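You operate a simulated robot arm through the tools that you are given. There is no shell and no other tool. Be economical: measure what you need, move in short steps, check, and stop when the job is done.

The job below is to be done with a simulated robot arm. You get a single attempt, and the scene is never put back.

Task
Measure the clamped disc and move it to the pocket for its grade.
Fine: it is on the FORM console; switch the console on and leave it on; FORM under 1 fringe goes to FLAT, over 1 to BOWED; leave the red handle free.

Only the result counts: the job must be done as asked and must still hold three seconds after the hand-in. Knocking over, shifting, dropping, spilling or breaking anything else fails it.

Robot
A 7-joint arm with a two-finger parallel gripper, fixed in place. Base frame: the origin is at the foot of the arm, x ahead of it, y to its left, z up. Lengths are in m, angles in degrees, forces in N, time in s.
With the tool pointing down near the work surface it reaches from about 0.22 to 0.68 m from the base axis. Its first joint turns from -66.0 to 66.0 degrees. Payload 2.4 kg.
The TCP is the grasp point between the finger pads, 0.03 m short of the fingertips. In the tool frame z runs along the fingers and y along their closing line. Largest opening 0.094 m; finger width 0.028, thickness 0.01; the body of the gripper, 0.05 by 0.096 m, starts 0.055 m behind the TCP.
Orientation is that of the tool frame in the base frame, as [roll, pitch, yaw] about the fixed x, y, z axes, in that order (R = Rz(yaw) Ry(pitch) Rx(roll)). With the fingers straight down and closing along the base's y, the tool's x points along the base's -x, its y along +y and its z along -z.

Tools
- The arm moves only by the tool step_arm. Its argument "motion" is a list of rows, each an object of numbers (a shift or turn left out is 0, a gripper value left out holds the last): "tx", "ty", "tz": the shift along the tool's x, y, z in m; "wx", "wy", "wz": the turn, a rotation vector about the tool's x, y, z in degrees; "hand": the finger opening in m, from 0 to 0.094. In form: [{"tx": .., "ty": .., "tz": .., "wx": .., "wy": .., "wz": .., "hand": ..}, ...]. A call has 1 to 10 rows; each row shifts and turns the commanded pose from where the row before left it, along the tool's axes as they then stand. Rows are played at 5 a second. More than 0.05 m and 8.6 degrees between two rows, or a gripper value outside its range, and nothing of the call is played. Where a pose cannot be reached the arm comes as near as it can. A force on the tool above 40 N (or 10 N above the force at the start of the call, whichever is more), or a blocked arm, ends the call early, and 0.2 s more pass. The fingers move at their own pace (about 0.153 m/s each) and stop on an object; they squeeze with about 26 N. The grip force told is the motor's: it shows also when the fingers shut on nothing. Time passes only in rows, and 0.2 s behind the last, so rows that do not move let the fingers close. The reply holds the time, the measured pose of the TCP, the force on the tool along the base axes, the opening and the grip force, in the units named above and with some noise, with the torque about the TCP (base axes, N m) and any sound that the robot's microphone picked up.
- Cameras (640 x 400 px; columns grow to the right, rows downward): "scene" is fixed at [0.028, 0.4598, 1.4577]; the picture's right is [-0.85, -0.53, 0.00], its down [-0.24, 0.38, -0.89] and it looks along [0.47, -0.76, -0.45] (base axes); focal length 309 px, centre (320, 200). "wrist" rides on the gripper at [0.076, 0.014, -0.102] in the tool frame; the picture's right is [-0.18, 0.98, 0.00], its down [-0.75, -0.14, -0.64] and it looks along [-0.63, -0.12, 0.77] (tool axes); focal length 243 px, centre (320, 200). There is no depth. A picture from a camera that has moved, and an enlarged one, comes with that camera's place and axes in the base frame and with its lens.
- get_image(camera): a new picture of that camera. No time passes.
- zoom(camera, box): a new picture of the part [left, top, right, bottom] of that camera's present view, enlarged. No time passes.
- job_done(): hands the job in; it is judged then, once.

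Work in short steps. Places have to be worked out from the pictures, the camera data and where the tool is seen: move nearer, look again, correct. Check each grasp and each placing, and mend what went wrong. You have 120 turns and 76 pictures in all, those below and enlarged ones among them. Open the gripper and draw the arm clear of the work before you hand the job in, unless the task says otherwise; then end with one line.

The tools are called after "Call:" as name(argument=value, ...) on one line, values as JSON. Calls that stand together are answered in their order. step_arm: Moves the arm, as the interface text tells. Its arguments: {"type":"object","properties":{"motion":{"type":"array"}},"required":["motion"]} The other tools are called the same way: get_image (camera) takes a picture; zoom (camera, box) takes an enlarged picture of a part of a camera's view; job_done () hands the job in.

At the start:

```text
time: 0.0
position: [0.2698, -0.2307, 1.2544]
ee_rot: [-180.0, 0.1, -180.0]
force: [-1.0, -0.2, 0.1]
torque: [0.05, -0.02, 0.02]
grip_width: 0.0942
grip_force: 0.0
```

scene: 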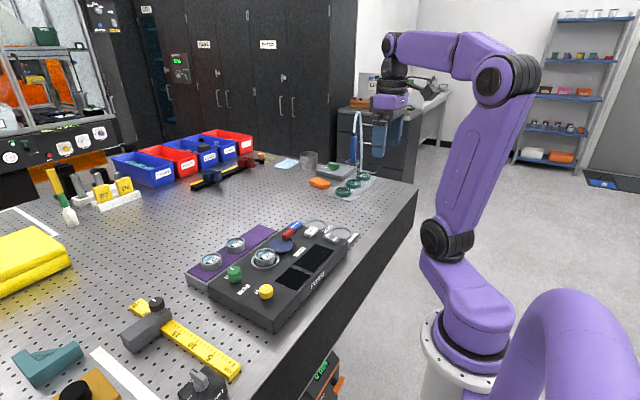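
wrist: 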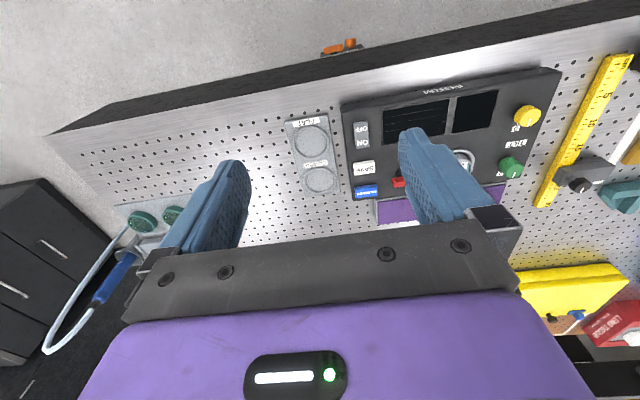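

I'll look closer at the console in both views first.

Call:
zoom(camera="scene", box=[180, 200, 370, 320])

Call:
zoom(camera="wrist", box=[280, 60, 560, 235])

```text
3.33 times, centred on (275, 260) of scene
camera zoom: at [0.028, 0.4598, 1.4577], right [-0.85, -0.53, 0.0], down [-0.24, 0.38, -0.89], along [0.47, -0.76, -0.45], focal length 1031 px, centre (470, 0)
```

zoom: 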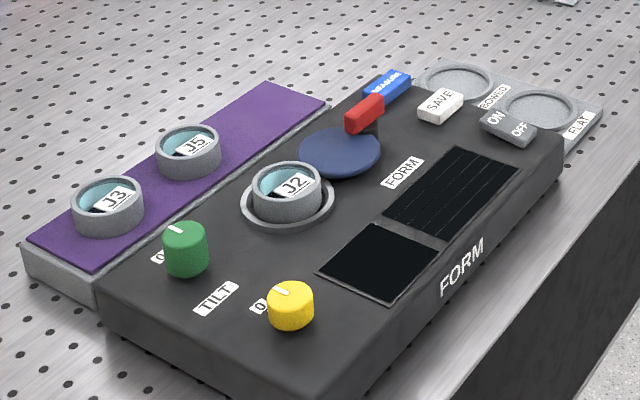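

```text
2.29 times, centred on (420, 148) of wrist
camera zoom: at [0.1924, -0.2164, 1.357], right [0.18, 0.98, 0.0], down [0.75, -0.14, 0.64], along [0.63, -0.12, -0.77], focal length 555 px, centre (91, 320)
```

zoom: 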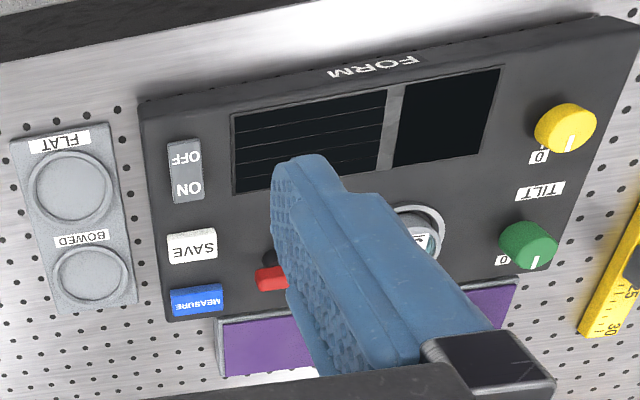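

The console top is near z≈0.96, with the ON/OFF rocker around (0.39,-0.18). I'm moving over the console for a nearer view.

Call:
step_arm(motion=[{"ty": 0.04, "tz": 0.03}, {"ty": 0.04, "tz": 0.03}, {"ty": 0.04, "tz": 0.03, "tx": 0.02}, {"tz": 0.02, "tx": 0.02}])

Call:
get_image(camera="wrist")

```text
refused: row 3 steps farther than a row can; nothing moved
```

```text
71 pictures are left
camera wrist: at [0.1924, -0.2164, 1.357], right [0.18, 0.98, 0.0], down [0.75, -0.14, 0.64], along [0.63, -0.12, -0.77], focal length 243 px, centre (320, 200)
```

wrist: 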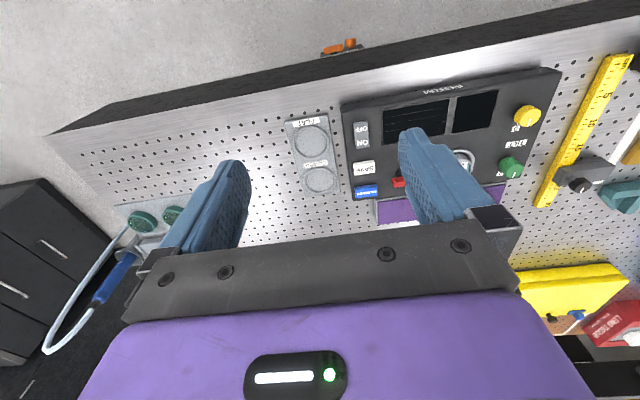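

The third row was too long, so I'm repeating the move with smaller rows.

Call:
step_arm(motion=[{"ty": 0.035, "tz": 0.03}, {"ty": 0.035, "tz": 0.03}, {"ty": 0.035, "tz": 0.03}, {"ty": 0.03, "tz": 0.02}, {}])

Call:
get_image(camera="wrist")

```text
time: 1.2
position: [0.2694, -0.096, 1.1444]
ee_rot: [-180.0, 0.0, 180.0]
force: [-0.1, -0.4, 0.5]
torque: [-0.01, 0.02, -0.02]
grip_width: 0.0941
grip_force: 0.2
```

```text
70 pictures are left
camera wrist: at [0.1926, -0.0816, 1.2465], right [0.19, 0.98, 0.0], down [0.75, -0.14, 0.64], along [0.63, -0.12, -0.77], focal length 243 px, centre (320, 200)
```

wrist: 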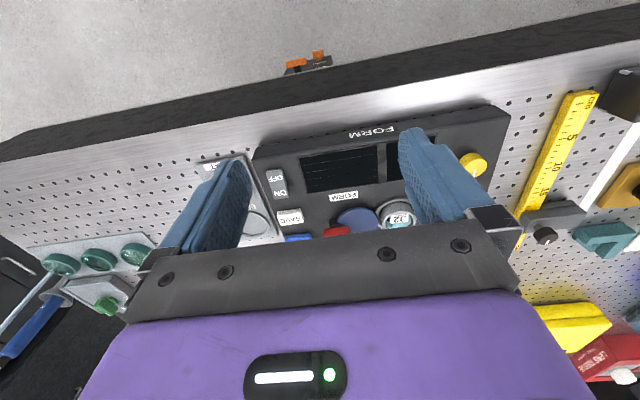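

I'll zoom tighter on the console from the scene camera to understand the clamp and the geometry.

Call:
zoom(camera="scene", box=[240, 215, 368, 295])

Call:
zoom(camera="wrist", box=[240, 110, 420, 245])

```text
5.00 times, centred on (304, 255) of scene
camera zoom: at [0.028, 0.4599, 1.4577], right [-0.85, -0.53, 0.0], down [-0.24, 0.38, -0.89], along [0.47, -0.76, -0.45], focal length 1546 px, centre (400, -75)
```

zoom: 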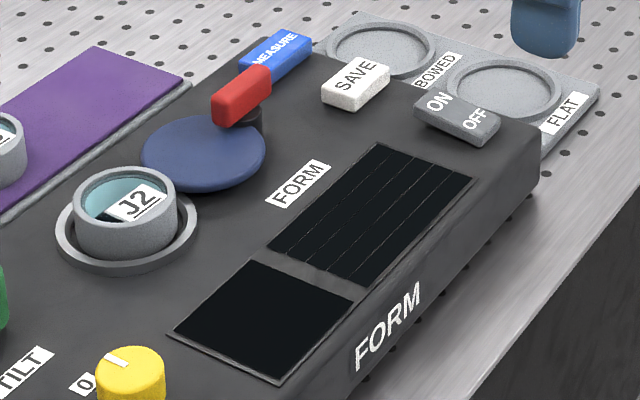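

```text
2.96 times, centred on (330, 178) of wrist
camera zoom: at [0.1926, -0.0816, 1.2465], right [0.19, 0.98, 0.0], down [0.75, -0.14, 0.64], along [0.63, -0.12, -0.77], focal length 719 px, centre (290, 267)
```

zoom: 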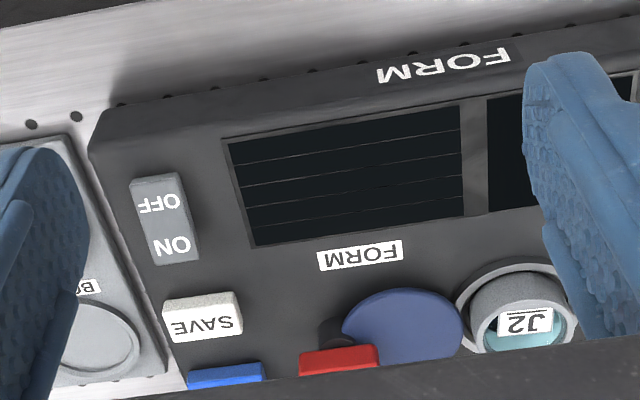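

Two views put the rocker's ON half at about (0.402,-0.180) with its top near z≈0.97. I'll close the fingers and move above it.

Call:
step_arm(motion=[{"tx": -0.035, "ty": -0.021, "tz": 0.015, "hand": 0}, {"tx": -0.035, "ty": -0.021, "tz": 0.015}, {"tx": -0.035, "ty": -0.021, "tz": 0.015}, {"tx": -0.028, "ty": -0.021, "tz": 0.015}, {"tz": 0.024}, {}])

Call:
get_image(camera="wrist")

Call:
zoom(camera="scene", box=[240, 195, 368, 275])

```text
time: 2.6
position: [0.4022, -0.1813, 1.0615]
ee_rot: [180.0, 0.0, -179.9]
force: [-0.4, -0.4, -0.1]
torque: [0.02, -0.01, -0.02]
grip_width: 0.0
grip_force: 26.0
```

```text
67 pictures are left
camera wrist: at [0.3253, -0.1661, 1.1631], right [0.18, 0.98, 0.0], down [0.75, -0.14, 0.64], along [0.63, -0.12, -0.77], focal length 243 px, centre (320, 200)
```

wrist: 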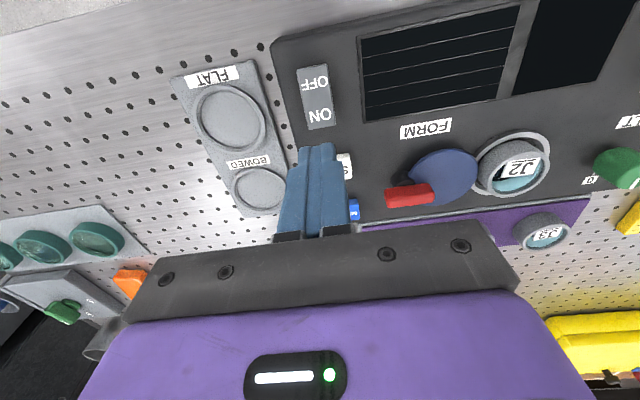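

```text
5.00 times, centred on (304, 235) of scene
camera zoom: at [0.028, 0.4598, 1.4577], right [-0.85, -0.53, 0.0], down [-0.24, 0.38, -0.89], along [0.47, -0.76, -0.45], focal length 1546 px, centre (400, 25)
```

zoom: 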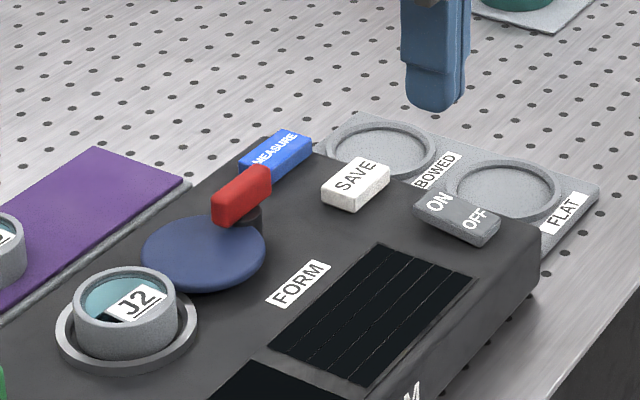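

The measurement holds: ON is at (0.398,-0.179). Now I press down in small steps.

Call:
step_arm(motion=[{"tz": 0.03}, {"tz": 0.02}, {"tz": 0.006}, {"tz": 0.004}, {"tz": 0.003}, {"tz": 0.003}])

Call:
zoom(camera="scene", box=[240, 195, 368, 275])

```text
time: 4.2
position: [0.4028, -0.1796, 0.9976]
ee_rot: [-179.9, 0.3, 179.9]
force: [-0.5, 0.5, 3.5]
torque: [0.07, 0.08, -0.02]
grip_width: 0.0
grip_force: 25.6
stopped in row 6: the force on the tool passed its limit at 43 N (the readings are from after the stop); the commanded pose is now the measured one
```

```text
5.00 times, centred on (304, 235) of scene
camera zoom: at [0.0279, 0.4599, 1.4577], right [-0.85, -0.53, 0.0], down [-0.24, 0.38, -0.89], along [0.47, -0.76, -0.45], focal length 1546 px, centre (400, 25)
```

zoom: 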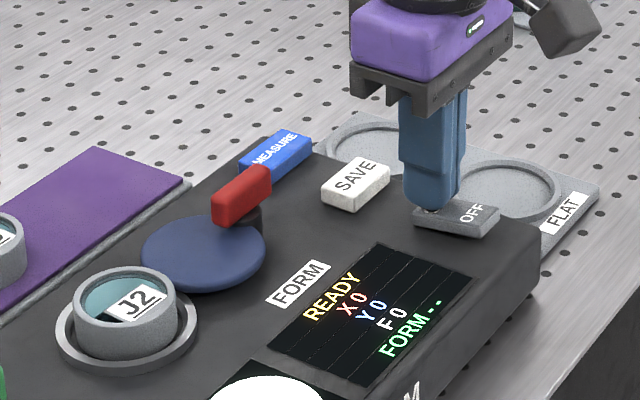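

The console is on, showing READY, X 0, Y 0, F 0 and FORM --. I'll raise and look at the second screen.

Call:
step_arm(motion=[{"tz": -0.03}, {"tz": -0.04}, {"tz": -0.04}, {}])

Call:
zoom(camera="scene", box=[210, 215, 370, 315])

Call:
get_image(camera="wrist")

```text
time: 5.2
position: [0.4025, -0.1789, 1.1084]
ee_rot: [-179.9, 0.3, -180.0]
force: [0.7, -0.2, 0.2]
torque: [0.01, 0.0, -0.01]
grip_width: 0.0001
grip_force: 26.4
```

```text
4.00 times, centred on (290, 265) of scene
camera zoom: at [0.028, 0.4598, 1.4577], right [-0.85, -0.53, 0.0], down [-0.24, 0.38, -0.89], along [0.47, -0.76, -0.45], focal length 1237 px, centre (440, -60)
```

zoom: 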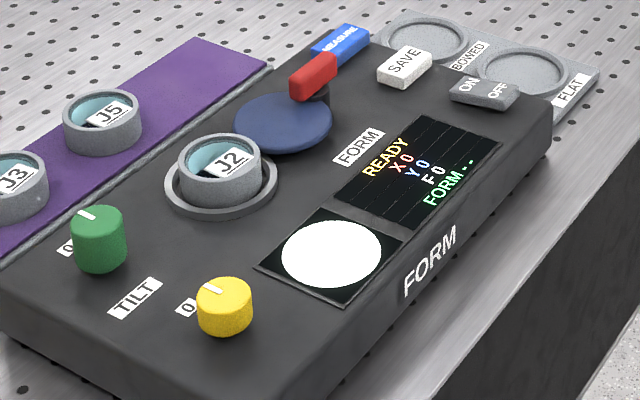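

```text
63 pictures are left
camera wrist: at [0.3253, -0.165, 1.2093], right [0.18, 0.98, 0.0], down [0.75, -0.14, 0.65], along [0.64, -0.12, -0.76], focal length 243 px, centre (320, 200)
```

wrist: 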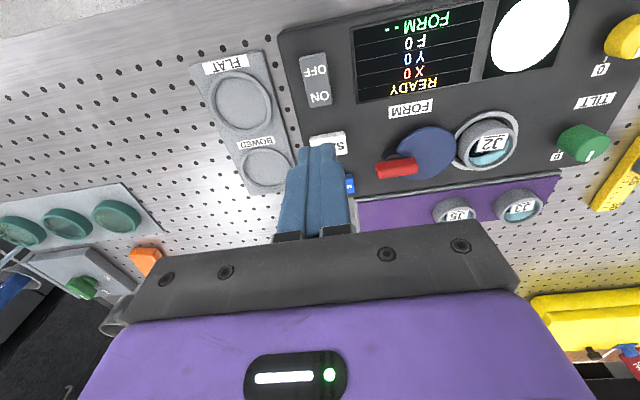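

No fringes with zero tilt. The navy eccentric under the red handle looks like the cam clamping J2. The MEASURE button is at about (0.508,-0.181), so I'll move above it and check before pressing.

Call:
step_arm(motion=[{"tx": -0.04, "tz": 0.01}, {"tx": -0.04, "tz": 0.01}, {"tx": -0.026, "ty": -0.002, "tz": 0.02}, {}])

Call:
zoom(camera="scene", box=[240, 195, 368, 275])

Call:
get_image(camera="wrist")

```text
time: 6.2
position: [0.5085, -0.1828, 1.0694]
ee_rot: [-179.9, 0.3, 180.0]
force: [-0.4, 0.2, 0.0]
torque: [0.04, 0.02, -0.01]
grip_width: 0.0
grip_force: 26.0
```

```text
5.00 times, centred on (304, 235) of scene
camera zoom: at [0.028, 0.4598, 1.4577], right [-0.85, -0.53, 0.0], down [-0.24, 0.38, -0.89], along [0.47, -0.76, -0.45], focal length 1546 px, centre (400, 25)
```

zoom: 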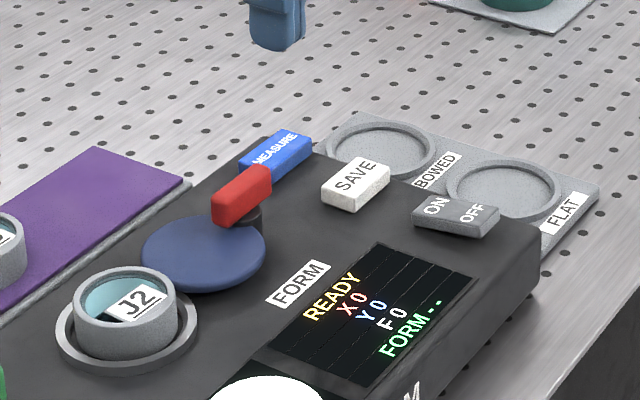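

```text
61 pictures are left
camera wrist: at [0.4319, -0.1674, 1.1699], right [0.18, 0.98, 0.0], down [0.75, -0.14, 0.65], along [0.64, -0.12, -0.76], focal length 243 px, centre (320, 200)
```

wrist: 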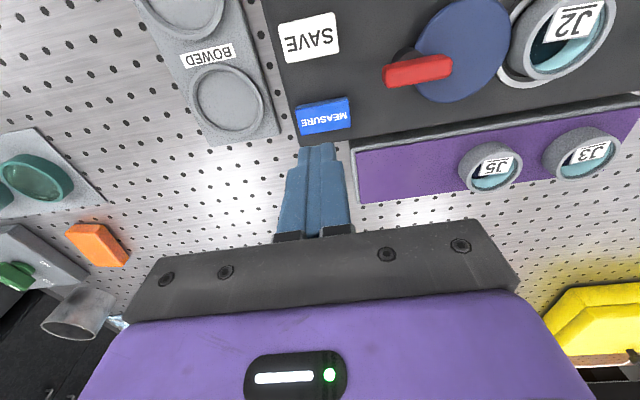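

MEASURE is at (0.511,-0.179). I'll nudge slightly and press.

Call:
step_arm(motion=[{"tx": -0.002, "ty": 0.003, "tz": 0.03}, {"tz": 0.03}, {"tz": 0.006}, {"tz": 0.003}, {"tz": 0.003}, {"tz": 0.003}])

Call:
zoom(camera="scene", box=[210, 215, 370, 315])

```text
time: 7.6
position: [0.5124, -0.1795, 0.9935]
ee_rot: [-179.9, 0.4, 179.9]
force: [-0.3, -1.1, 2.8]
torque: [0.02, 0.01, 0.03]
grip_width: 0.0
grip_force: 26.1
heard: click
```

```text
4.00 times, centred on (290, 265) of scene
camera zoom: at [0.028, 0.4598, 1.4577], right [-0.85, -0.53, 0.0], down [-0.24, 0.38, -0.89], along [0.47, -0.76, -0.45], focal length 1237 px, centre (440, -60)
```

zoom: 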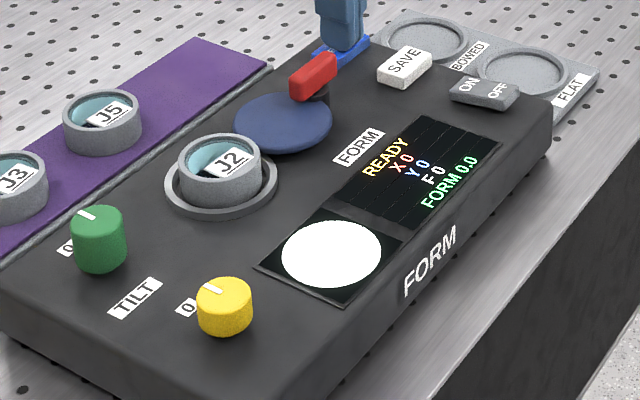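

FORM 0.0 with no fringes is not trustworthy, because the field is null at zero tilt. I'll raise and inspect the cam, then introduce tilt with a knob.

Call:
step_arm(motion=[{"tz": -0.03}, {"tz": -0.04}, {"tx": 0.03, "ty": 0.03, "tz": -0.02}, {"tx": 0.03, "ty": 0.04}, {"tx": 0.03, "ty": 0.04}, {"tx": 0.02, "ty": 0.04}, {}])

Call:
get_image(camera="wrist")

Call:
zoom(camera="scene", box=[220, 215, 316, 275])

```text
time: 9.2
position: [0.4004, -0.0284, 1.0842]
ee_rot: [-179.9, 0.3, 179.9]
force: [1.0, -0.2, -0.6]
torque: [0.02, -0.01, -0.04]
grip_width: 0.0
grip_force: 25.8
```

```text
59 pictures are left
camera wrist: at [0.3237, -0.0137, 1.1841], right [0.18, 0.98, 0.0], down [0.75, -0.14, 0.65], along [0.64, -0.12, -0.76], focal length 243 px, centre (320, 200)
```

wrist: 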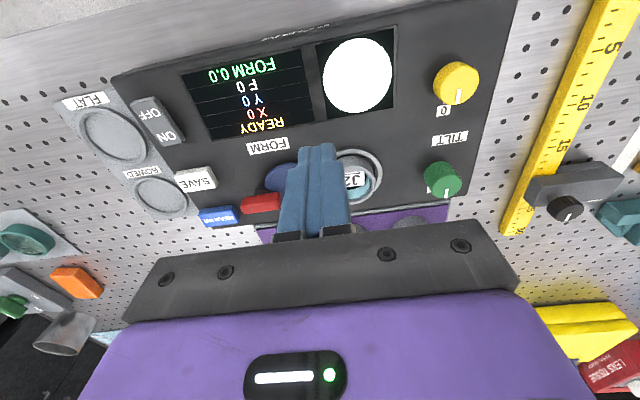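

```text
6.67 times, centred on (268, 245) of scene
camera zoom: at [0.028, 0.4599, 1.4577], right [-0.85, -0.53, 0.0], down [-0.24, 0.38, -0.89], along [0.47, -0.76, -0.45], focal length 2061 px, centre (667, -100)
```

zoom: 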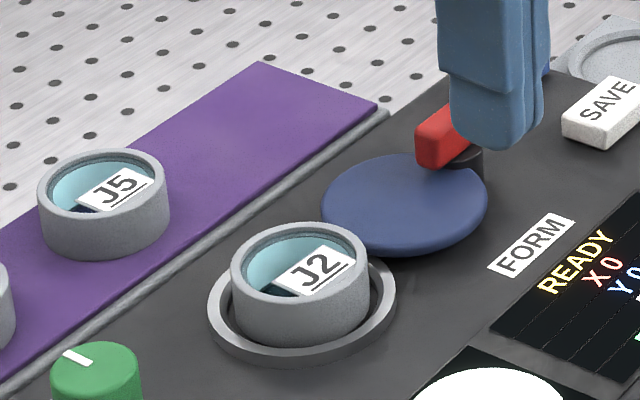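

READY shows but tilt is needed. The yellow knob is near (0.396,0.080). I'll hover over it with the fingers open and check.

Call:
step_arm(motion=[{"ty": 0.04, "hand": 0.06}, {"ty": 0.04, "tz": 0.01}, {"ty": 0.029, "tx": 0.004, "tz": 0.01}, {}])

Call:
get_image(camera="wrist")

Call:
zoom(camera="scene", box=[200, 220, 328, 300])

```text
time: 10.2
position: [0.3975, 0.0816, 1.062]
ee_rot: [-179.9, 0.4, -180.0]
force: [0.4, 0.4, 0.9]
torque: [0.0, -0.04, 0.02]
grip_width: 0.0599
grip_force: 0.0
```

```text
57 pictures are left
camera wrist: at [0.3201, 0.0957, 1.1635], right [0.18, 0.98, 0.0], down [0.75, -0.14, 0.65], along [0.64, -0.12, -0.76], focal length 243 px, centre (320, 200)
```

wrist: 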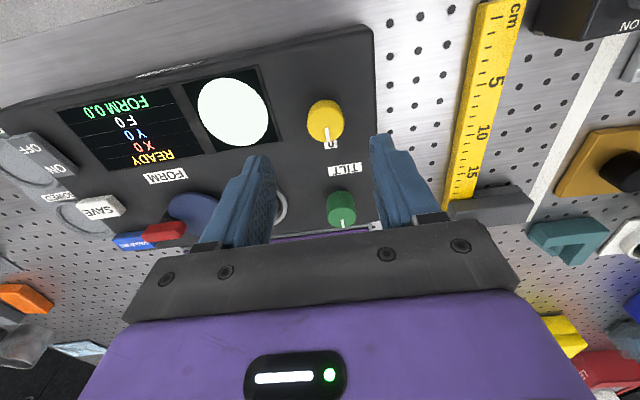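

```text
5.00 times, centred on (264, 260) of scene
camera zoom: at [0.028, 0.4599, 1.4577], right [-0.85, -0.53, 0.0], down [-0.24, 0.38, -0.89], along [0.47, -0.76, -0.45], focal length 1546 px, centre (600, -100)
```

zoom: 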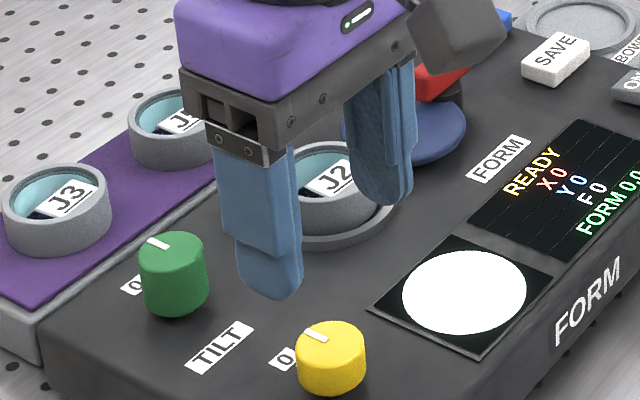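

The yellow knob's axis refines to about (0.388,0.087), top near 0.995. I'll shift, descend and grip it.

Call:
step_arm(motion=[{"tx": 0.009, "ty": 0.005, "tz": 0.02}, {"tz": 0.02}, {"tz": 0.015}, {}])

Call:
get_image(camera="wrist")

Call:
zoom(camera="scene", box=[200, 220, 328, 300])

```text
time: 11.2
position: [0.3882, 0.0855, 1.0061]
ee_rot: [-179.9, 0.3, 180.0]
force: [0.3, -0.5, 0.5]
torque: [-0.01, 0.0, -0.01]
grip_width: 0.0602
grip_force: 0.0
```

```text
55 pictures are left
camera wrist: at [0.3115, 0.0993, 1.1077], right [0.18, 0.98, 0.0], down [0.75, -0.14, 0.65], along [0.64, -0.12, -0.76], focal length 243 px, centre (320, 200)
```

wrist: 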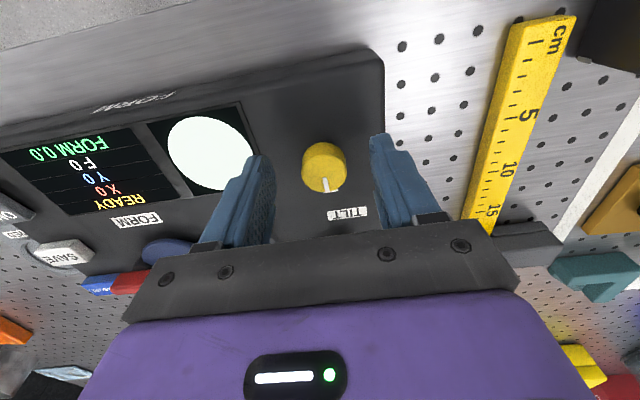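

```text
5.00 times, centred on (264, 260) of scene
camera zoom: at [0.028, 0.4598, 1.4577], right [-0.85, -0.53, 0.0], down [-0.24, 0.38, -0.89], along [0.47, -0.76, -0.45], focal length 1546 px, centre (600, -100)
```

zoom: 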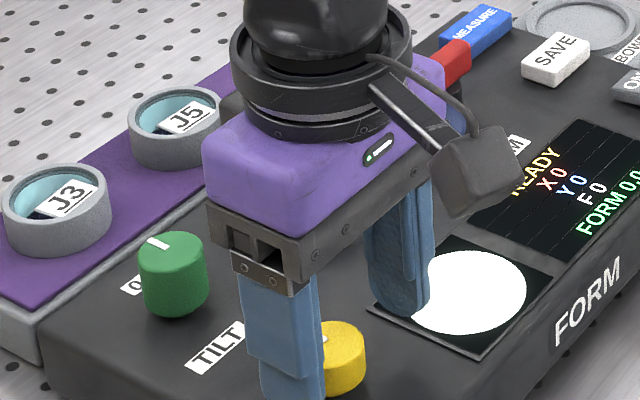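

The knob sits centred between the fingers. I'll lower slightly and close gently.

Call:
step_arm(motion=[{"tz": 0.004}, {"hand": 0.04}, {"hand": 0.02}, {"hand": 0.02}])

```text
time: 12.2
position: [0.3882, 0.0852, 1.0021]
ee_rot: [-179.9, 0.2, 180.0]
force: [-0.3, 5.7, -2.4]
torque: [0.2, -0.05, 0.05]
grip_width: 0.0287
grip_force: 45.4
```

The knob is gripped at 0.029 m. I'll turn it clockwise by about 32° and read the display.

Call:
step_arm(motion=[{"wz": 8}, {"wz": 8}, {"wz": 8}, {"wz": 8}, {}])

Call:
zoom(camera="scene", box=[240, 215, 368, 295])

```text
time: 13.0
position: [0.3894, 0.0892, 1.0031]
ee_rot: [179.7, 0.5, 158.3]
force: [2.1, 6.3, -6.7]
torque: [0.22, 0.02, 0.08]
grip_width: 0.0292
grip_force: 44.9
stopped in row 3: the force on the tool passed its limit at 42 N (the readings are from after the stop); the commanded pose is now the measured one
```

```text
5.00 times, centred on (304, 255) of scene
camera zoom: at [0.0282, 0.46, 1.4576], right [-0.85, -0.53, 0.0], down [-0.24, 0.38, -0.89], along [0.47, -0.76, -0.45], focal length 1546 px, centre (400, -75)
```

zoom: 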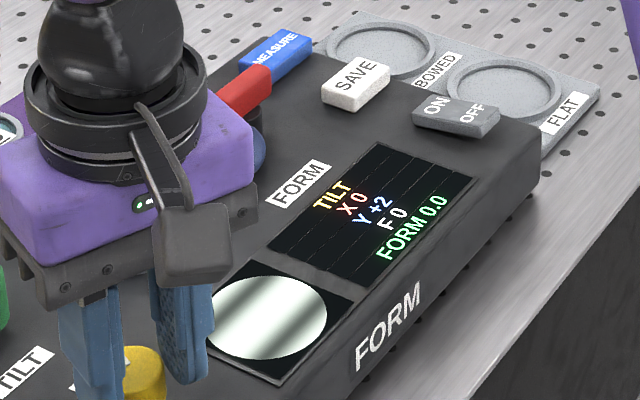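

Y is now +2 and fringes appeared, with status TILT. I'll release the knob, raise and look at the fringes.

Call:
step_arm(motion=[{"hand": 0.05}, {"hand": 0.06}, {"tz": -0.04}, {"tz": -0.04}, {}])

Call:
zoom(camera="scene", box=[240, 235, 352, 305])

```text
time: 14.2
position: [0.3877, 0.0902, 1.0833]
ee_rot: [179.6, 0.4, 158.2]
force: [-0.1, -0.9, -0.1]
torque: [0.0, 0.05, 0.04]
grip_width: 0.0598
grip_force: 0.0
```

```text
5.71 times, centred on (296, 270) of scene
camera zoom: at [0.028, 0.4598, 1.4577], right [-0.85, -0.53, 0.0], down [-0.24, 0.38, -0.89], along [0.47, -0.76, -0.45], focal length 1767 px, centre (457, -200)
```

zoom: 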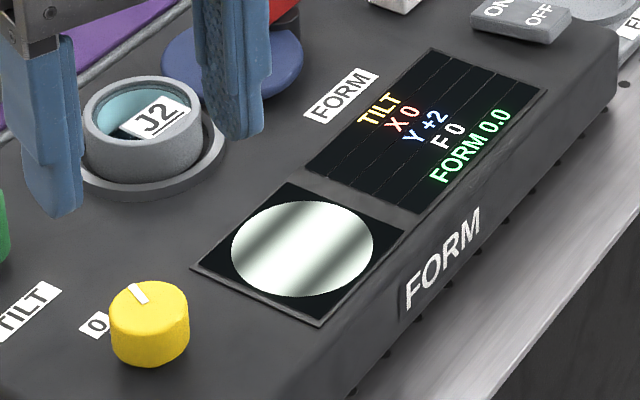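

Only straight tilt fringes show, and F stays 0. I need to understand the red handle, so I'll turn the wrist back and view the handle between the open fingers.

Call:
step_arm(motion=[{"wz": -8, "hand": 0.094}, {"wz": -7}, {"wz": -7}, {"ty": -0.05}, {"ty": -0.05}, {"ty": -0.05}, {"ty": -0.05, "tz": 0.0}, {}])

Call:
get_image(camera="wrist")

```text
time: 16.0
position: [0.3881, -0.1132, 1.0839]
ee_rot: [179.9, 0.5, -179.7]
force: [0.8, -0.6, -0.4]
torque: [0.01, 0.0, 0.01]
grip_width: 0.0941
grip_force: 0.1
```

```text
51 pictures are left
camera wrist: at [0.3103, -0.0989, 1.184], right [0.18, 0.98, 0.0], down [0.75, -0.14, 0.65], along [0.64, -0.11, -0.76], focal length 243 px, centre (320, 200)
```

wrist: 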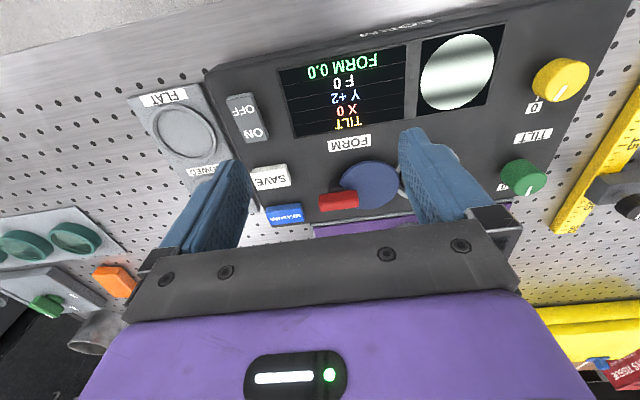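

Call:
zoom(camera="wrist", box=[240, 120, 420, 235])

Call:
zoom(camera="scene", box=[255, 215, 319, 255])

```text
3.48 times, centred on (330, 178) of wrist
camera zoom: at [0.3103, -0.0989, 1.184], right [0.18, 0.98, 0.0], down [0.75, -0.14, 0.65], along [0.64, -0.11, -0.76], focal length 844 px, centre (285, 278)
```

zoom: 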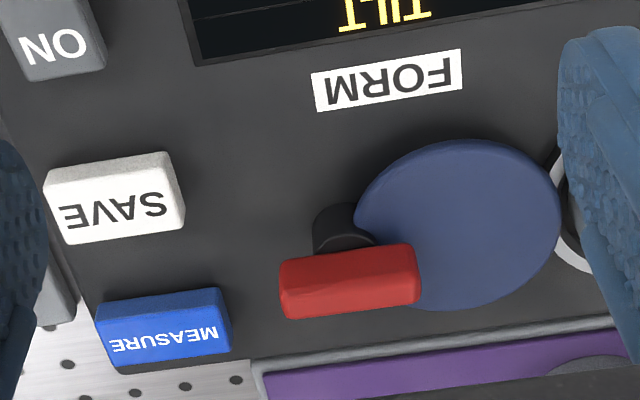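

```text
10.00 times, centred on (287, 235) of scene
camera zoom: at [0.028, 0.4598, 1.4577], right [-0.85, -0.53, 0.0], down [-0.24, 0.38, -0.89], along [0.47, -0.76, -0.45], focal length 3092 px, centre (650, -150)
```

zoom: 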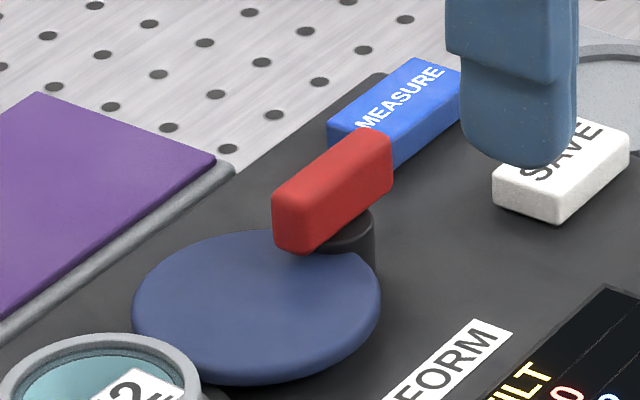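

The navy part is an eccentric cam on the post under the handle. Before touching it, I'll press MEASURE with the fringes present.

Call:
step_arm(motion=[{"tx": -0.035, "ty": -0.03, "hand": 0}, {"tx": -0.035, "ty": -0.03}, {"tx": -0.035, "ty": -0.007}, {"tx": -0.018}, {"tz": 0.04}, {"tz": 0.035}, {"tz": 0.009}, {"tz": 0.004}, {"tz": 0.003}])

Call:
zoom(camera="scene", box=[240, 215, 352, 285])

```text
time: 18.0
position: [0.5128, -0.1789, 0.9921]
ee_rot: [-180.0, 0.6, -179.8]
force: [2.5, -1.2, 3.6]
torque: [-0.03, -0.05, 0.01]
grip_width: 0.0
grip_force: 26.1
heard: click
```

```text
5.71 times, centred on (296, 250) of scene
camera zoom: at [0.028, 0.4598, 1.4577], right [-0.85, -0.53, 0.0], down [-0.24, 0.38, -0.89], along [0.47, -0.76, -0.45], focal length 1767 px, centre (457, -86)
```

zoom: 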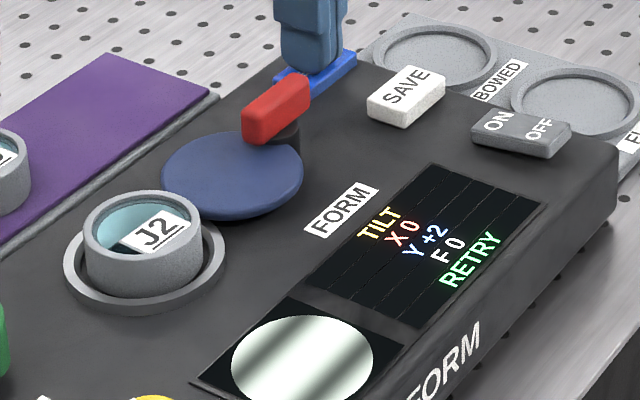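

RETRY means the tilt must be null for a measurement. I need to learn whether F reacts to the clamp: the handle bar is centred over the post at about (0.469,-0.107), along y. I'll hover there and turn the wrist 90° to grip it across.

Call:
step_arm(motion=[{"tz": -0.05}, {"tz": -0.045, "hand": 0.05}, {"tx": 0.02, "ty": 0.03, "wz": 8}, {"wz": 8}, {"wz": 8}, {"wz": 8}, {"wz": 8}, {"wz": 8}, {"wz": 8}, {}])

```text
time: 20.2
position: [0.4917, -0.1481, 1.0873]
ee_rot: [179.4, 0.1, 124.1]
force: [-0.5, 0.5, -0.9]
torque: [-0.04, 0.03, -0.03]
grip_width: 0.0497
grip_force: 0.0
```

Finishing the turn, then moving to the pivot.

Call:
step_arm(motion=[{"wz": 8.5}, {"wz": 8.5}, {"wz": 8.5}, {"wz": 8.5}, {"tx": 0.04, "ty": -0.02}, {"ty": -0.002}, {}])

Call:
get_image(camera="wrist")

Call:
zoom(camera="scene", box=[230, 195, 342, 265])

```text
time: 21.8
position: [0.4693, -0.1082, 1.088]
ee_rot: [179.5, 0.0, 90.2]
force: [0.1, -0.3, -0.7]
torque: [0.02, -0.01, -0.04]
grip_width: 0.0501
grip_force: 0.1
```

```text
47 pictures are left
camera wrist: at [0.4825, -0.0314, 1.1893], right [0.98, -0.18, 0.01], down [-0.14, -0.76, 0.64], along [-0.11, -0.63, -0.77], focal length 243 px, centre (320, 200)
```

wrist: 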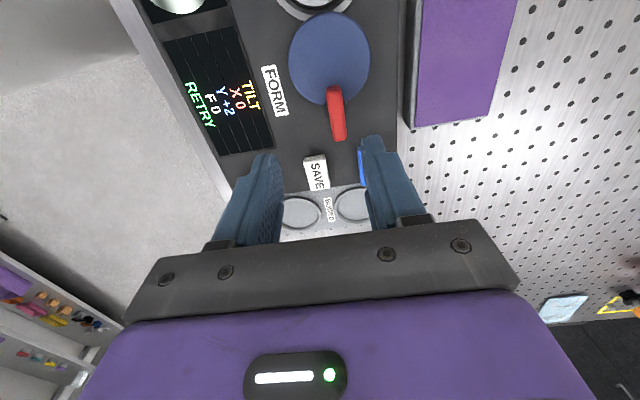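

```text
5.71 times, centred on (286, 230) of scene
camera zoom: at [0.028, 0.4599, 1.4577], right [-0.85, -0.53, 0.0], down [-0.24, 0.38, -0.89], along [0.47, -0.76, -0.45], focal length 1767 px, centre (514, 29)
```

zoom: 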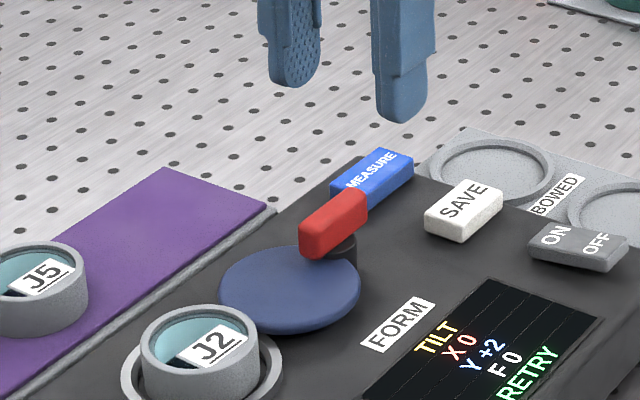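

From this side the handle centre is nearer x≈0.481, y≈-0.105. I'll correct, descend partway and look again.

Call:
step_arm(motion=[{"ty": 0.011, "tx": 0.003, "tz": 0.02}, {"tz": 0.025}, {}])

Call:
get_image(camera="wrist")

```text
time: 22.6
position: [0.4812, -0.1048, 1.0427]
ee_rot: [179.5, -0.1, 90.3]
force: [-0.4, 0.4, 0.0]
torque: [0.01, 0.0, -0.02]
grip_width: 0.0501
grip_force: 0.1
```

```text
45 pictures are left
camera wrist: at [0.4936, -0.0292, 1.144], right [0.98, -0.18, 0.01], down [-0.14, -0.76, 0.64], along [-0.11, -0.63, -0.77], focal length 243 px, centre (320, 200)
```

wrist: 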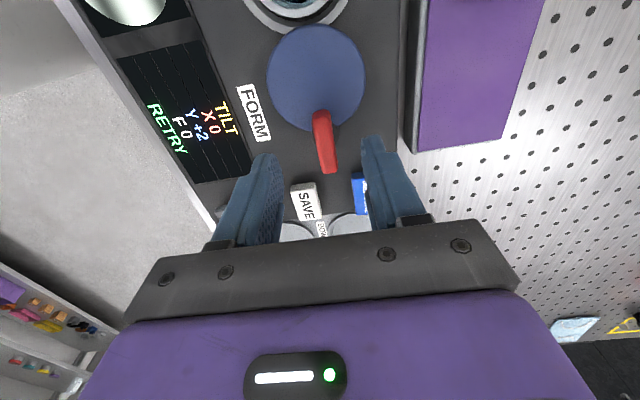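

Handle centre is confirmed at (0.483,-0.103). I'll descend and close on the bar.

Call:
step_arm(motion=[{"ty": 0.002, "tz": 0.02}, {"tz": 0.01}, {"hand": 0.03}, {"hand": 0.01}, {"hand": 0.005}, {}])

Call:
zoom(camera="scene", box=[230, 195, 358, 275])

```text
time: 24.0
position: [0.4844, -0.1041, 1.0125]
ee_rot: [179.5, -0.1, 90.2]
force: [13.0, -0.4, -8.2]
torque: [-0.09, -0.06, -0.31]
grip_width: 0.013
grip_force: 44.8
```

```text
5.00 times, centred on (294, 235) of scene
camera zoom: at [0.0285, 0.4598, 1.4577], right [-0.85, -0.53, 0.0], down [-0.24, 0.38, -0.89], along [0.47, -0.76, -0.45], focal length 1546 px, centre (450, 25)
```

zoom: 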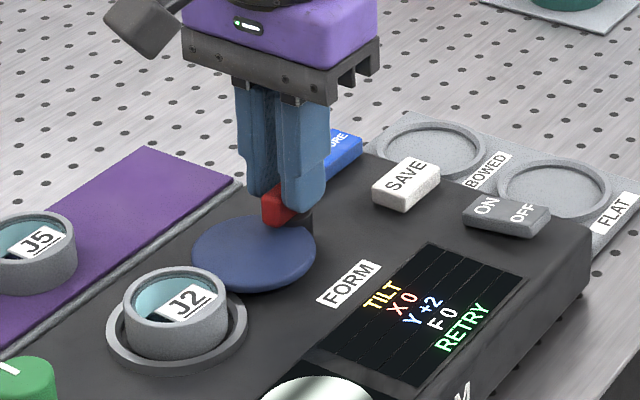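

Gripped the bar at 13 mm. I'll ease +x slightly and turn it counter-clockwise a little, watching the display.

Call:
step_arm(motion=[{"ty": 0.002}, {"wz": -5}, {"wz": -5}, {}])

Call:
zoom(camera="scene", box=[230, 205, 358, 285])

```text
time: 25.0
position: [0.4858, -0.1066, 1.0121]
ee_rot: [179.5, 0.0, 100.0]
force: [-2.2, -3.2, 4.6]
torque: [0.92, 0.34, -1.68]
grip_width: 0.0171
grip_force: 44.6
```

```text
5.00 times, centred on (294, 245) of scene
camera zoom: at [0.0279, 0.4598, 1.4577], right [-0.85, -0.53, 0.0], down [-0.24, 0.38, -0.89], along [0.47, -0.76, -0.45], focal length 1546 px, centre (450, -25)
```

zoom: 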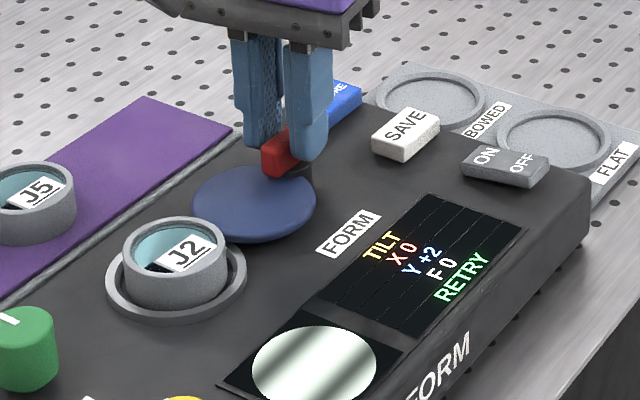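

The handle resists that way: the torque is 1.7 N·m and it isn't turning. I'll go back and try clockwise.

Call:
step_arm(motion=[{"wz": 5}, {"wz": 5}, {"wz": 5}, {"wz": 5}, {}])

Call:
zoom(camera="scene", box=[230, 205, 358, 285])

```text
time: 26.2
position: [0.4842, -0.1063, 1.0134]
ee_rot: [179.5, 0.0, 80.2]
force: [-3.7, -5.7, -2.9]
torque: [-1.52, 0.53, -0.03]
grip_width: 0.0128
grip_force: 45.0
```

```text
5.00 times, centred on (294, 245) of scene
camera zoom: at [0.028, 0.4597, 1.4578], right [-0.85, -0.53, 0.0], down [-0.24, 0.38, -0.89], along [0.47, -0.76, -0.45], focal length 1546 px, centre (450, -25)
```

zoom: 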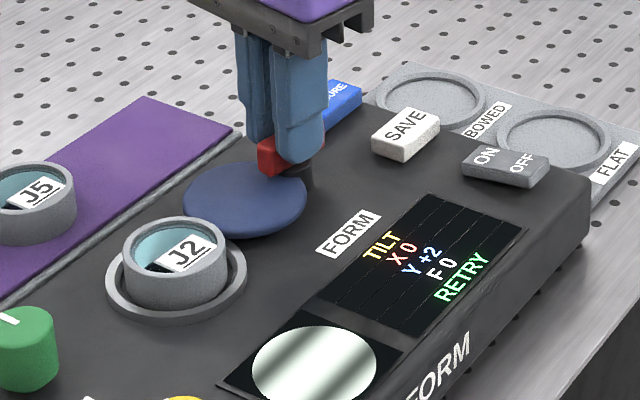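

The handle turns freely clockwise. I'll continue another 30° and watch the display.

Call:
step_arm(motion=[{"wz": 6}, {"wz": 6}, {"wz": 6}, {"wz": 6}, {"wz": 6}, {}])

Call:
zoom(camera="scene", box=[230, 205, 358, 285])

```text
time: 27.6
position: [0.4868, -0.1058, 1.0115]
ee_rot: [179.3, -0.5, 50.2]
force: [21.1, -16.3, -18.4]
torque: [-0.88, 0.33, 0.1]
grip_width: 0.0128
grip_force: 45.1
```

```text
5.00 times, centred on (294, 245) of scene
camera zoom: at [0.0289, 0.4593, 1.4579], right [-0.85, -0.53, 0.0], down [-0.24, 0.38, -0.89], along [0.47, -0.76, -0.45], focal length 1546 px, centre (450, -25)
```

zoom: 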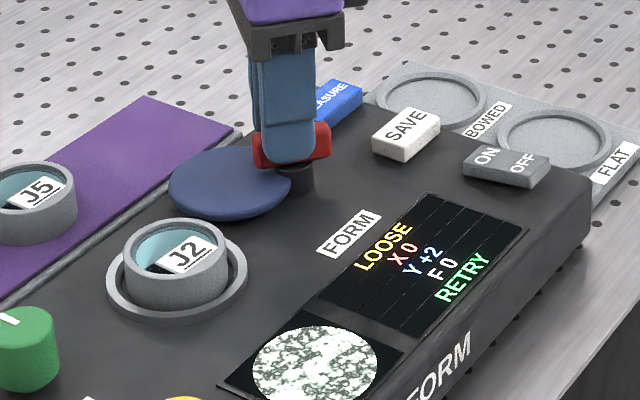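

Status went LOOSE with a noisy image, so the start position was the clamped one and measuring must be done clamped. I'll turn the handle back to clamp J2 and study more tilt.

Call:
step_arm(motion=[{"wz": -6}, {"wz": -6}, {"wz": -6}, {"wz": -6}, {"wz": -6}, {"wz": -6}, {"wz": -5}, {}])

Call:
zoom(camera="scene", box=[230, 205, 358, 285])

```text
time: 29.4
position: [0.4837, -0.1064, 1.0115]
ee_rot: [179.6, -0.2, 91.0]
force: [-1.8, -9.4, 1.8]
torque: [-0.14, 0.33, -1.39]
grip_width: 0.013
grip_force: 44.9
```

```text
5.00 times, centred on (294, 245) of scene
camera zoom: at [0.0279, 0.4596, 1.4578], right [-0.85, -0.53, 0.0], down [-0.24, 0.38, -0.89], along [0.47, -0.76, -0.45], focal length 1546 px, centre (450, -25)
```

zoom: 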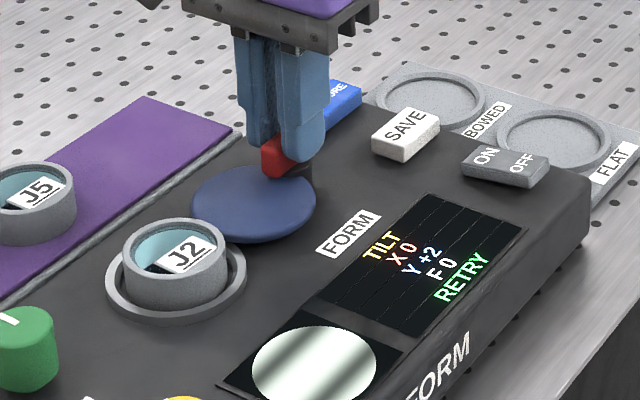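

Reclamped. I'll release the handle, raise, and turn the wrist back for the yellow knob.

Call:
step_arm(motion=[{"hand": 0.05}, {"hand": 0.05}, {"tz": -0.04}, {"tz": -0.04}, {"wz": -8.5, "tx": 0.03}, {"wz": -8.5}, {"wz": -8.5}, {"wz": -8.5}, {"wz": -8.5}, {"wz": -8.5}])

Call:
step_arm(motion=[{"wz": -8.5}, {"wz": -8.5}, {"wz": -8.5}, {"wz": -8.5}, {"wz": -8.5}, {"wz": -8.5}, {"wz": -7}, {"hand": 0.055}])

```text
time: 31.6
position: [0.4847, -0.0757, 1.0932]
ee_rot: [179.6, 0.3, 142.3]
force: [0.0, -0.3, 0.4]
torque: [0.01, -0.01, -0.02]
grip_width: 0.05
grip_force: 0.0
```

```text
time: 33.4
position: [0.484, -0.0766, 1.0927]
ee_rot: [-179.9, 0.6, -159.7]
force: [0.5, -0.3, -0.3]
torque: [-0.01, -0.02, 0.03]
grip_width: 0.0548
grip_force: 0.0
```

Moving above the yellow knob at (0.388,0.088), pre-rotated 20° counter-clockwise.

Call:
step_arm(motion=[{"tx": 0.0085, "ty": 0.047}, {"tx": 0.0085, "ty": 0.047}, {"tx": 0.0085, "ty": 0.047}, {"tx": 0.0085, "ty": 0.0465}, {"tz": 0.04}, {}])

Call:
get_image(camera="wrist")

```text
time: 34.8
position: [0.3874, 0.0889, 1.0535]
ee_rot: [-179.9, 0.5, -159.8]
force: [0.6, 0.0, 0.4]
torque: [0.02, 0.0, 0.02]
grip_width: 0.055
grip_force: 0.0
```

```text
39 pictures are left
camera wrist: at [0.3108, 0.0759, 1.1532], right [-0.17, 0.99, 0.0], down [0.75, 0.13, 0.65], along [0.64, 0.11, -0.76], focal length 243 px, centre (320, 200)
```

wrist: 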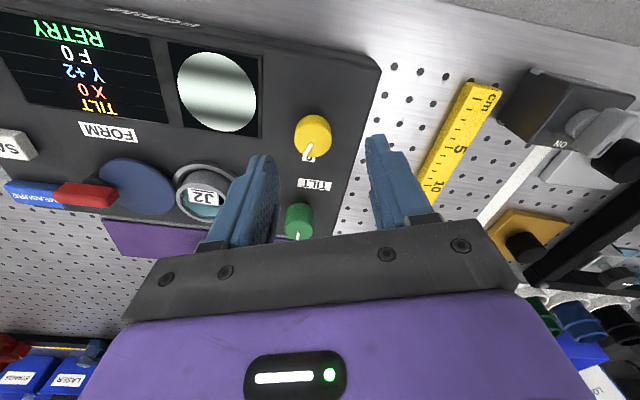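

The knob lies at about (0.389,0.085). A small correction, then descend, grip and turn clockwise ~40°.

Call:
step_arm(motion=[{"ty": -0.003, "tz": 0.025}, {"tz": 0.026}, {"hand": 0.035}, {"hand": 0.024}, {"wz": 8}, {"wz": 8}, {"wz": 8}, {"wz": 8}, {"wz": 8}, {}])

Call:
zoom(camera="scene", box=[240, 220, 352, 290])

```text
time: 37.0
position: [0.3901, 0.0878, 1.0015]
ee_rot: [179.6, 0.5, 160.4]
force: [0.1, 16.7, -0.7]
torque: [0.37, 0.11, 0.18]
grip_width: 0.029
grip_force: 44.4
```

```text
5.71 times, centred on (296, 255) of scene
camera zoom: at [0.028, 0.4603, 1.4576], right [-0.85, -0.53, 0.0], down [-0.24, 0.38, -0.89], along [0.47, -0.76, -0.45], focal length 1767 px, centre (457, -114)
```

zoom: 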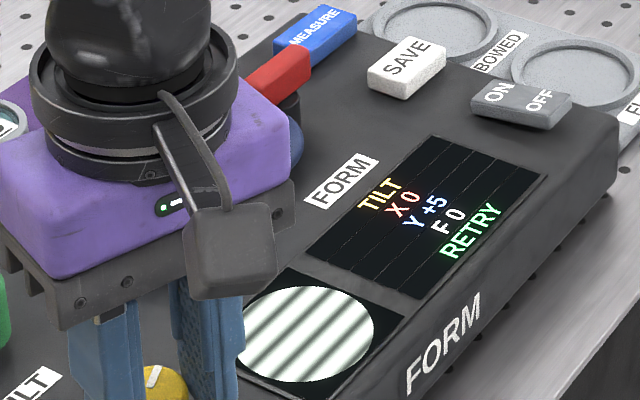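

Y reads +5 with about five fringes. I'll zoom the fringe screen for curvature.

Call:
zoom(camera="scene", box=[278, 266, 318, 291])

```text
16.00 times, centred on (298, 278) of scene
camera zoom: at [0.028, 0.4603, 1.4576], right [-0.85, -0.53, 0.0], down [-0.24, 0.38, -0.89], along [0.47, -0.76, -0.45], focal length 4947 px, centre (672, -1056)
```

zoom: 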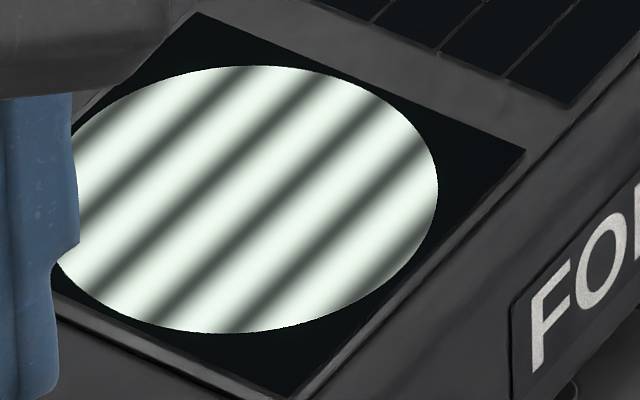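

The fringes look straight. I'll test MEASURE at this higher tilt to learn what the console accepts.

Call:
step_arm(motion=[{"hand": 0.05}, {"hand": 0.05}, {"tz": -0.04}, {"tz": -0.03}, {"wz": -8}, {"wz": -8}, {"wz": -4}, {"hand": 0.0}])

Call:
step_arm(motion=[{"tx": -0.02, "ty": -0.045}, {"tx": -0.02, "ty": -0.045}, {"tx": -0.02, "ty": -0.045}, {"tx": -0.02, "ty": -0.045}, {"tx": -0.02, "ty": -0.045}, {"tx": -0.022, "ty": -0.042}, {}])

```text
time: 38.8
position: [0.3874, 0.0855, 1.0711]
ee_rot: [179.9, 0.5, -179.7]
force: [0.4, -0.5, 0.4]
torque: [-0.03, -0.01, 0.0]
grip_width: 0.0
grip_force: 26.0
```

```text
time: 40.4
position: [0.5124, -0.1795, 1.0718]
ee_rot: [179.8, 0.5, -179.7]
force: [0.8, 0.4, -0.5]
torque: [-0.01, 0.0, -0.02]
grip_width: 0.0
grip_force: 26.7
```

Above MEASURE, pressing.

Call:
step_arm(motion=[{"tz": 0.04}, {"tz": 0.025}, {"tz": 0.008}, {"tz": 0.003}, {"tz": 0.003}, {"tz": 0.002}])

Call:
zoom(camera="scene", box=[230, 220, 358, 300])

```text
time: 41.8
position: [0.5121, -0.1799, 0.992]
ee_rot: [179.9, 0.5, -179.8]
force: [-4.1, 0.7, 12.5]
torque: [0.0, 0.19, -0.02]
grip_width: 0.0001
grip_force: 26.0
heard: click
```

```text
5.00 times, centred on (294, 260) of scene
camera zoom: at [0.0277, 0.46, 1.4577], right [-0.85, -0.53, 0.0], down [-0.24, 0.38, -0.89], along [0.47, -0.76, -0.45], focal length 1546 px, centre (450, -100)
```

zoom: 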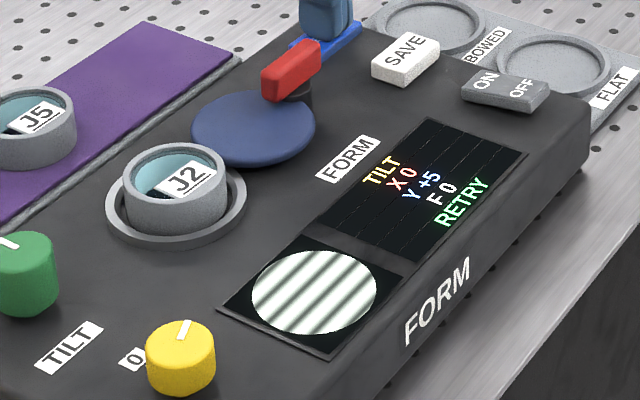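

Still RETRY. X tilt remains untested, so before trusting the 0.0 I'll try the green knob. I'll raise and move above it, around (0.490,0.081).

Call:
step_arm(motion=[{"tz": -0.045}, {"tz": -0.045}, {"tx": 0.004, "ty": 0.045}, {"tx": 0.004, "ty": 0.045}, {"tx": 0.004, "ty": 0.045, "hand": 0.055}, {"tx": 0.004, "ty": 0.045}, {"tx": 0.004, "ty": 0.045}, {"ty": 0.036}, {}])

Call:
get_image(camera="wrist")

```text
time: 43.8
position: [0.4901, 0.0804, 1.0823]
ee_rot: [179.9, 0.5, -179.8]
force: [0.2, 0.8, 0.3]
torque: [-0.02, -0.02, 0.01]
grip_width: 0.0551
grip_force: 0.2
```

```text
35 pictures are left
camera wrist: at [0.4126, 0.0945, 1.183], right [0.18, 0.98, 0.0], down [0.75, -0.14, 0.65], along [0.64, -0.11, -0.76], focal length 243 px, centre (320, 200)
```

wrist: 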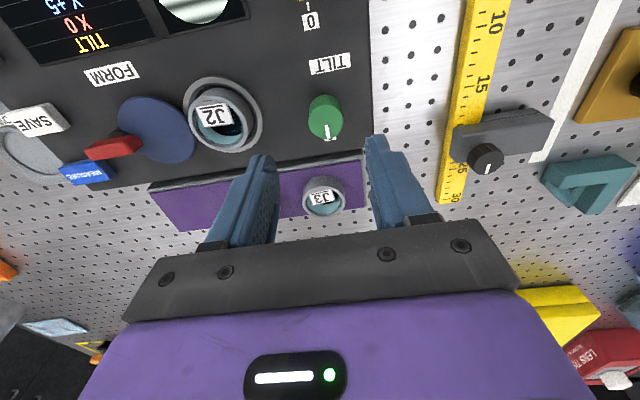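

Green knob at (0.492,0.086). Descending, gripping and turning clockwise.

Call:
step_arm(motion=[{"tx": -0.001, "ty": 0.005, "tz": 0.03}, {"tz": 0.03}, {"tz": 0.02}, {"hand": 0.035}, {"hand": 0.024}, {"wz": 8}, {"wz": 8}, {"wz": 8}, {}])

Call:
zoom(camera="scene", box=[240, 235, 352, 305])

```text
time: 45.8
position: [0.4935, 0.0861, 1.0008]
ee_rot: [179.5, 0.5, 156.1]
force: [3.4, 5.6, -2.0]
torque: [0.21, -0.12, 0.02]
grip_width: 0.0291
grip_force: 44.4
```

```text
5.71 times, centred on (296, 270) of scene
camera zoom: at [0.0281, 0.46, 1.4577], right [-0.85, -0.53, 0.0], down [-0.24, 0.38, -0.89], along [0.47, -0.76, -0.45], focal length 1767 px, centre (457, -200)
```

zoom: 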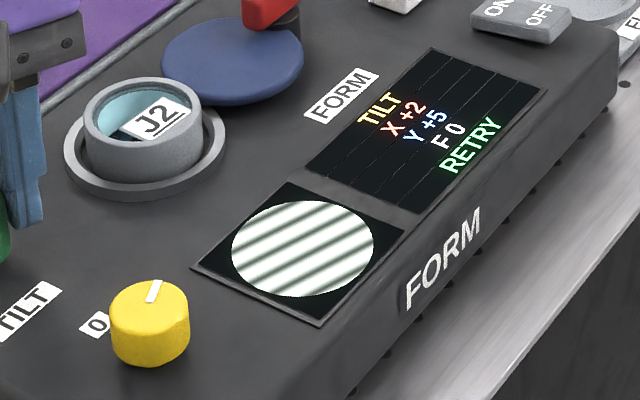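

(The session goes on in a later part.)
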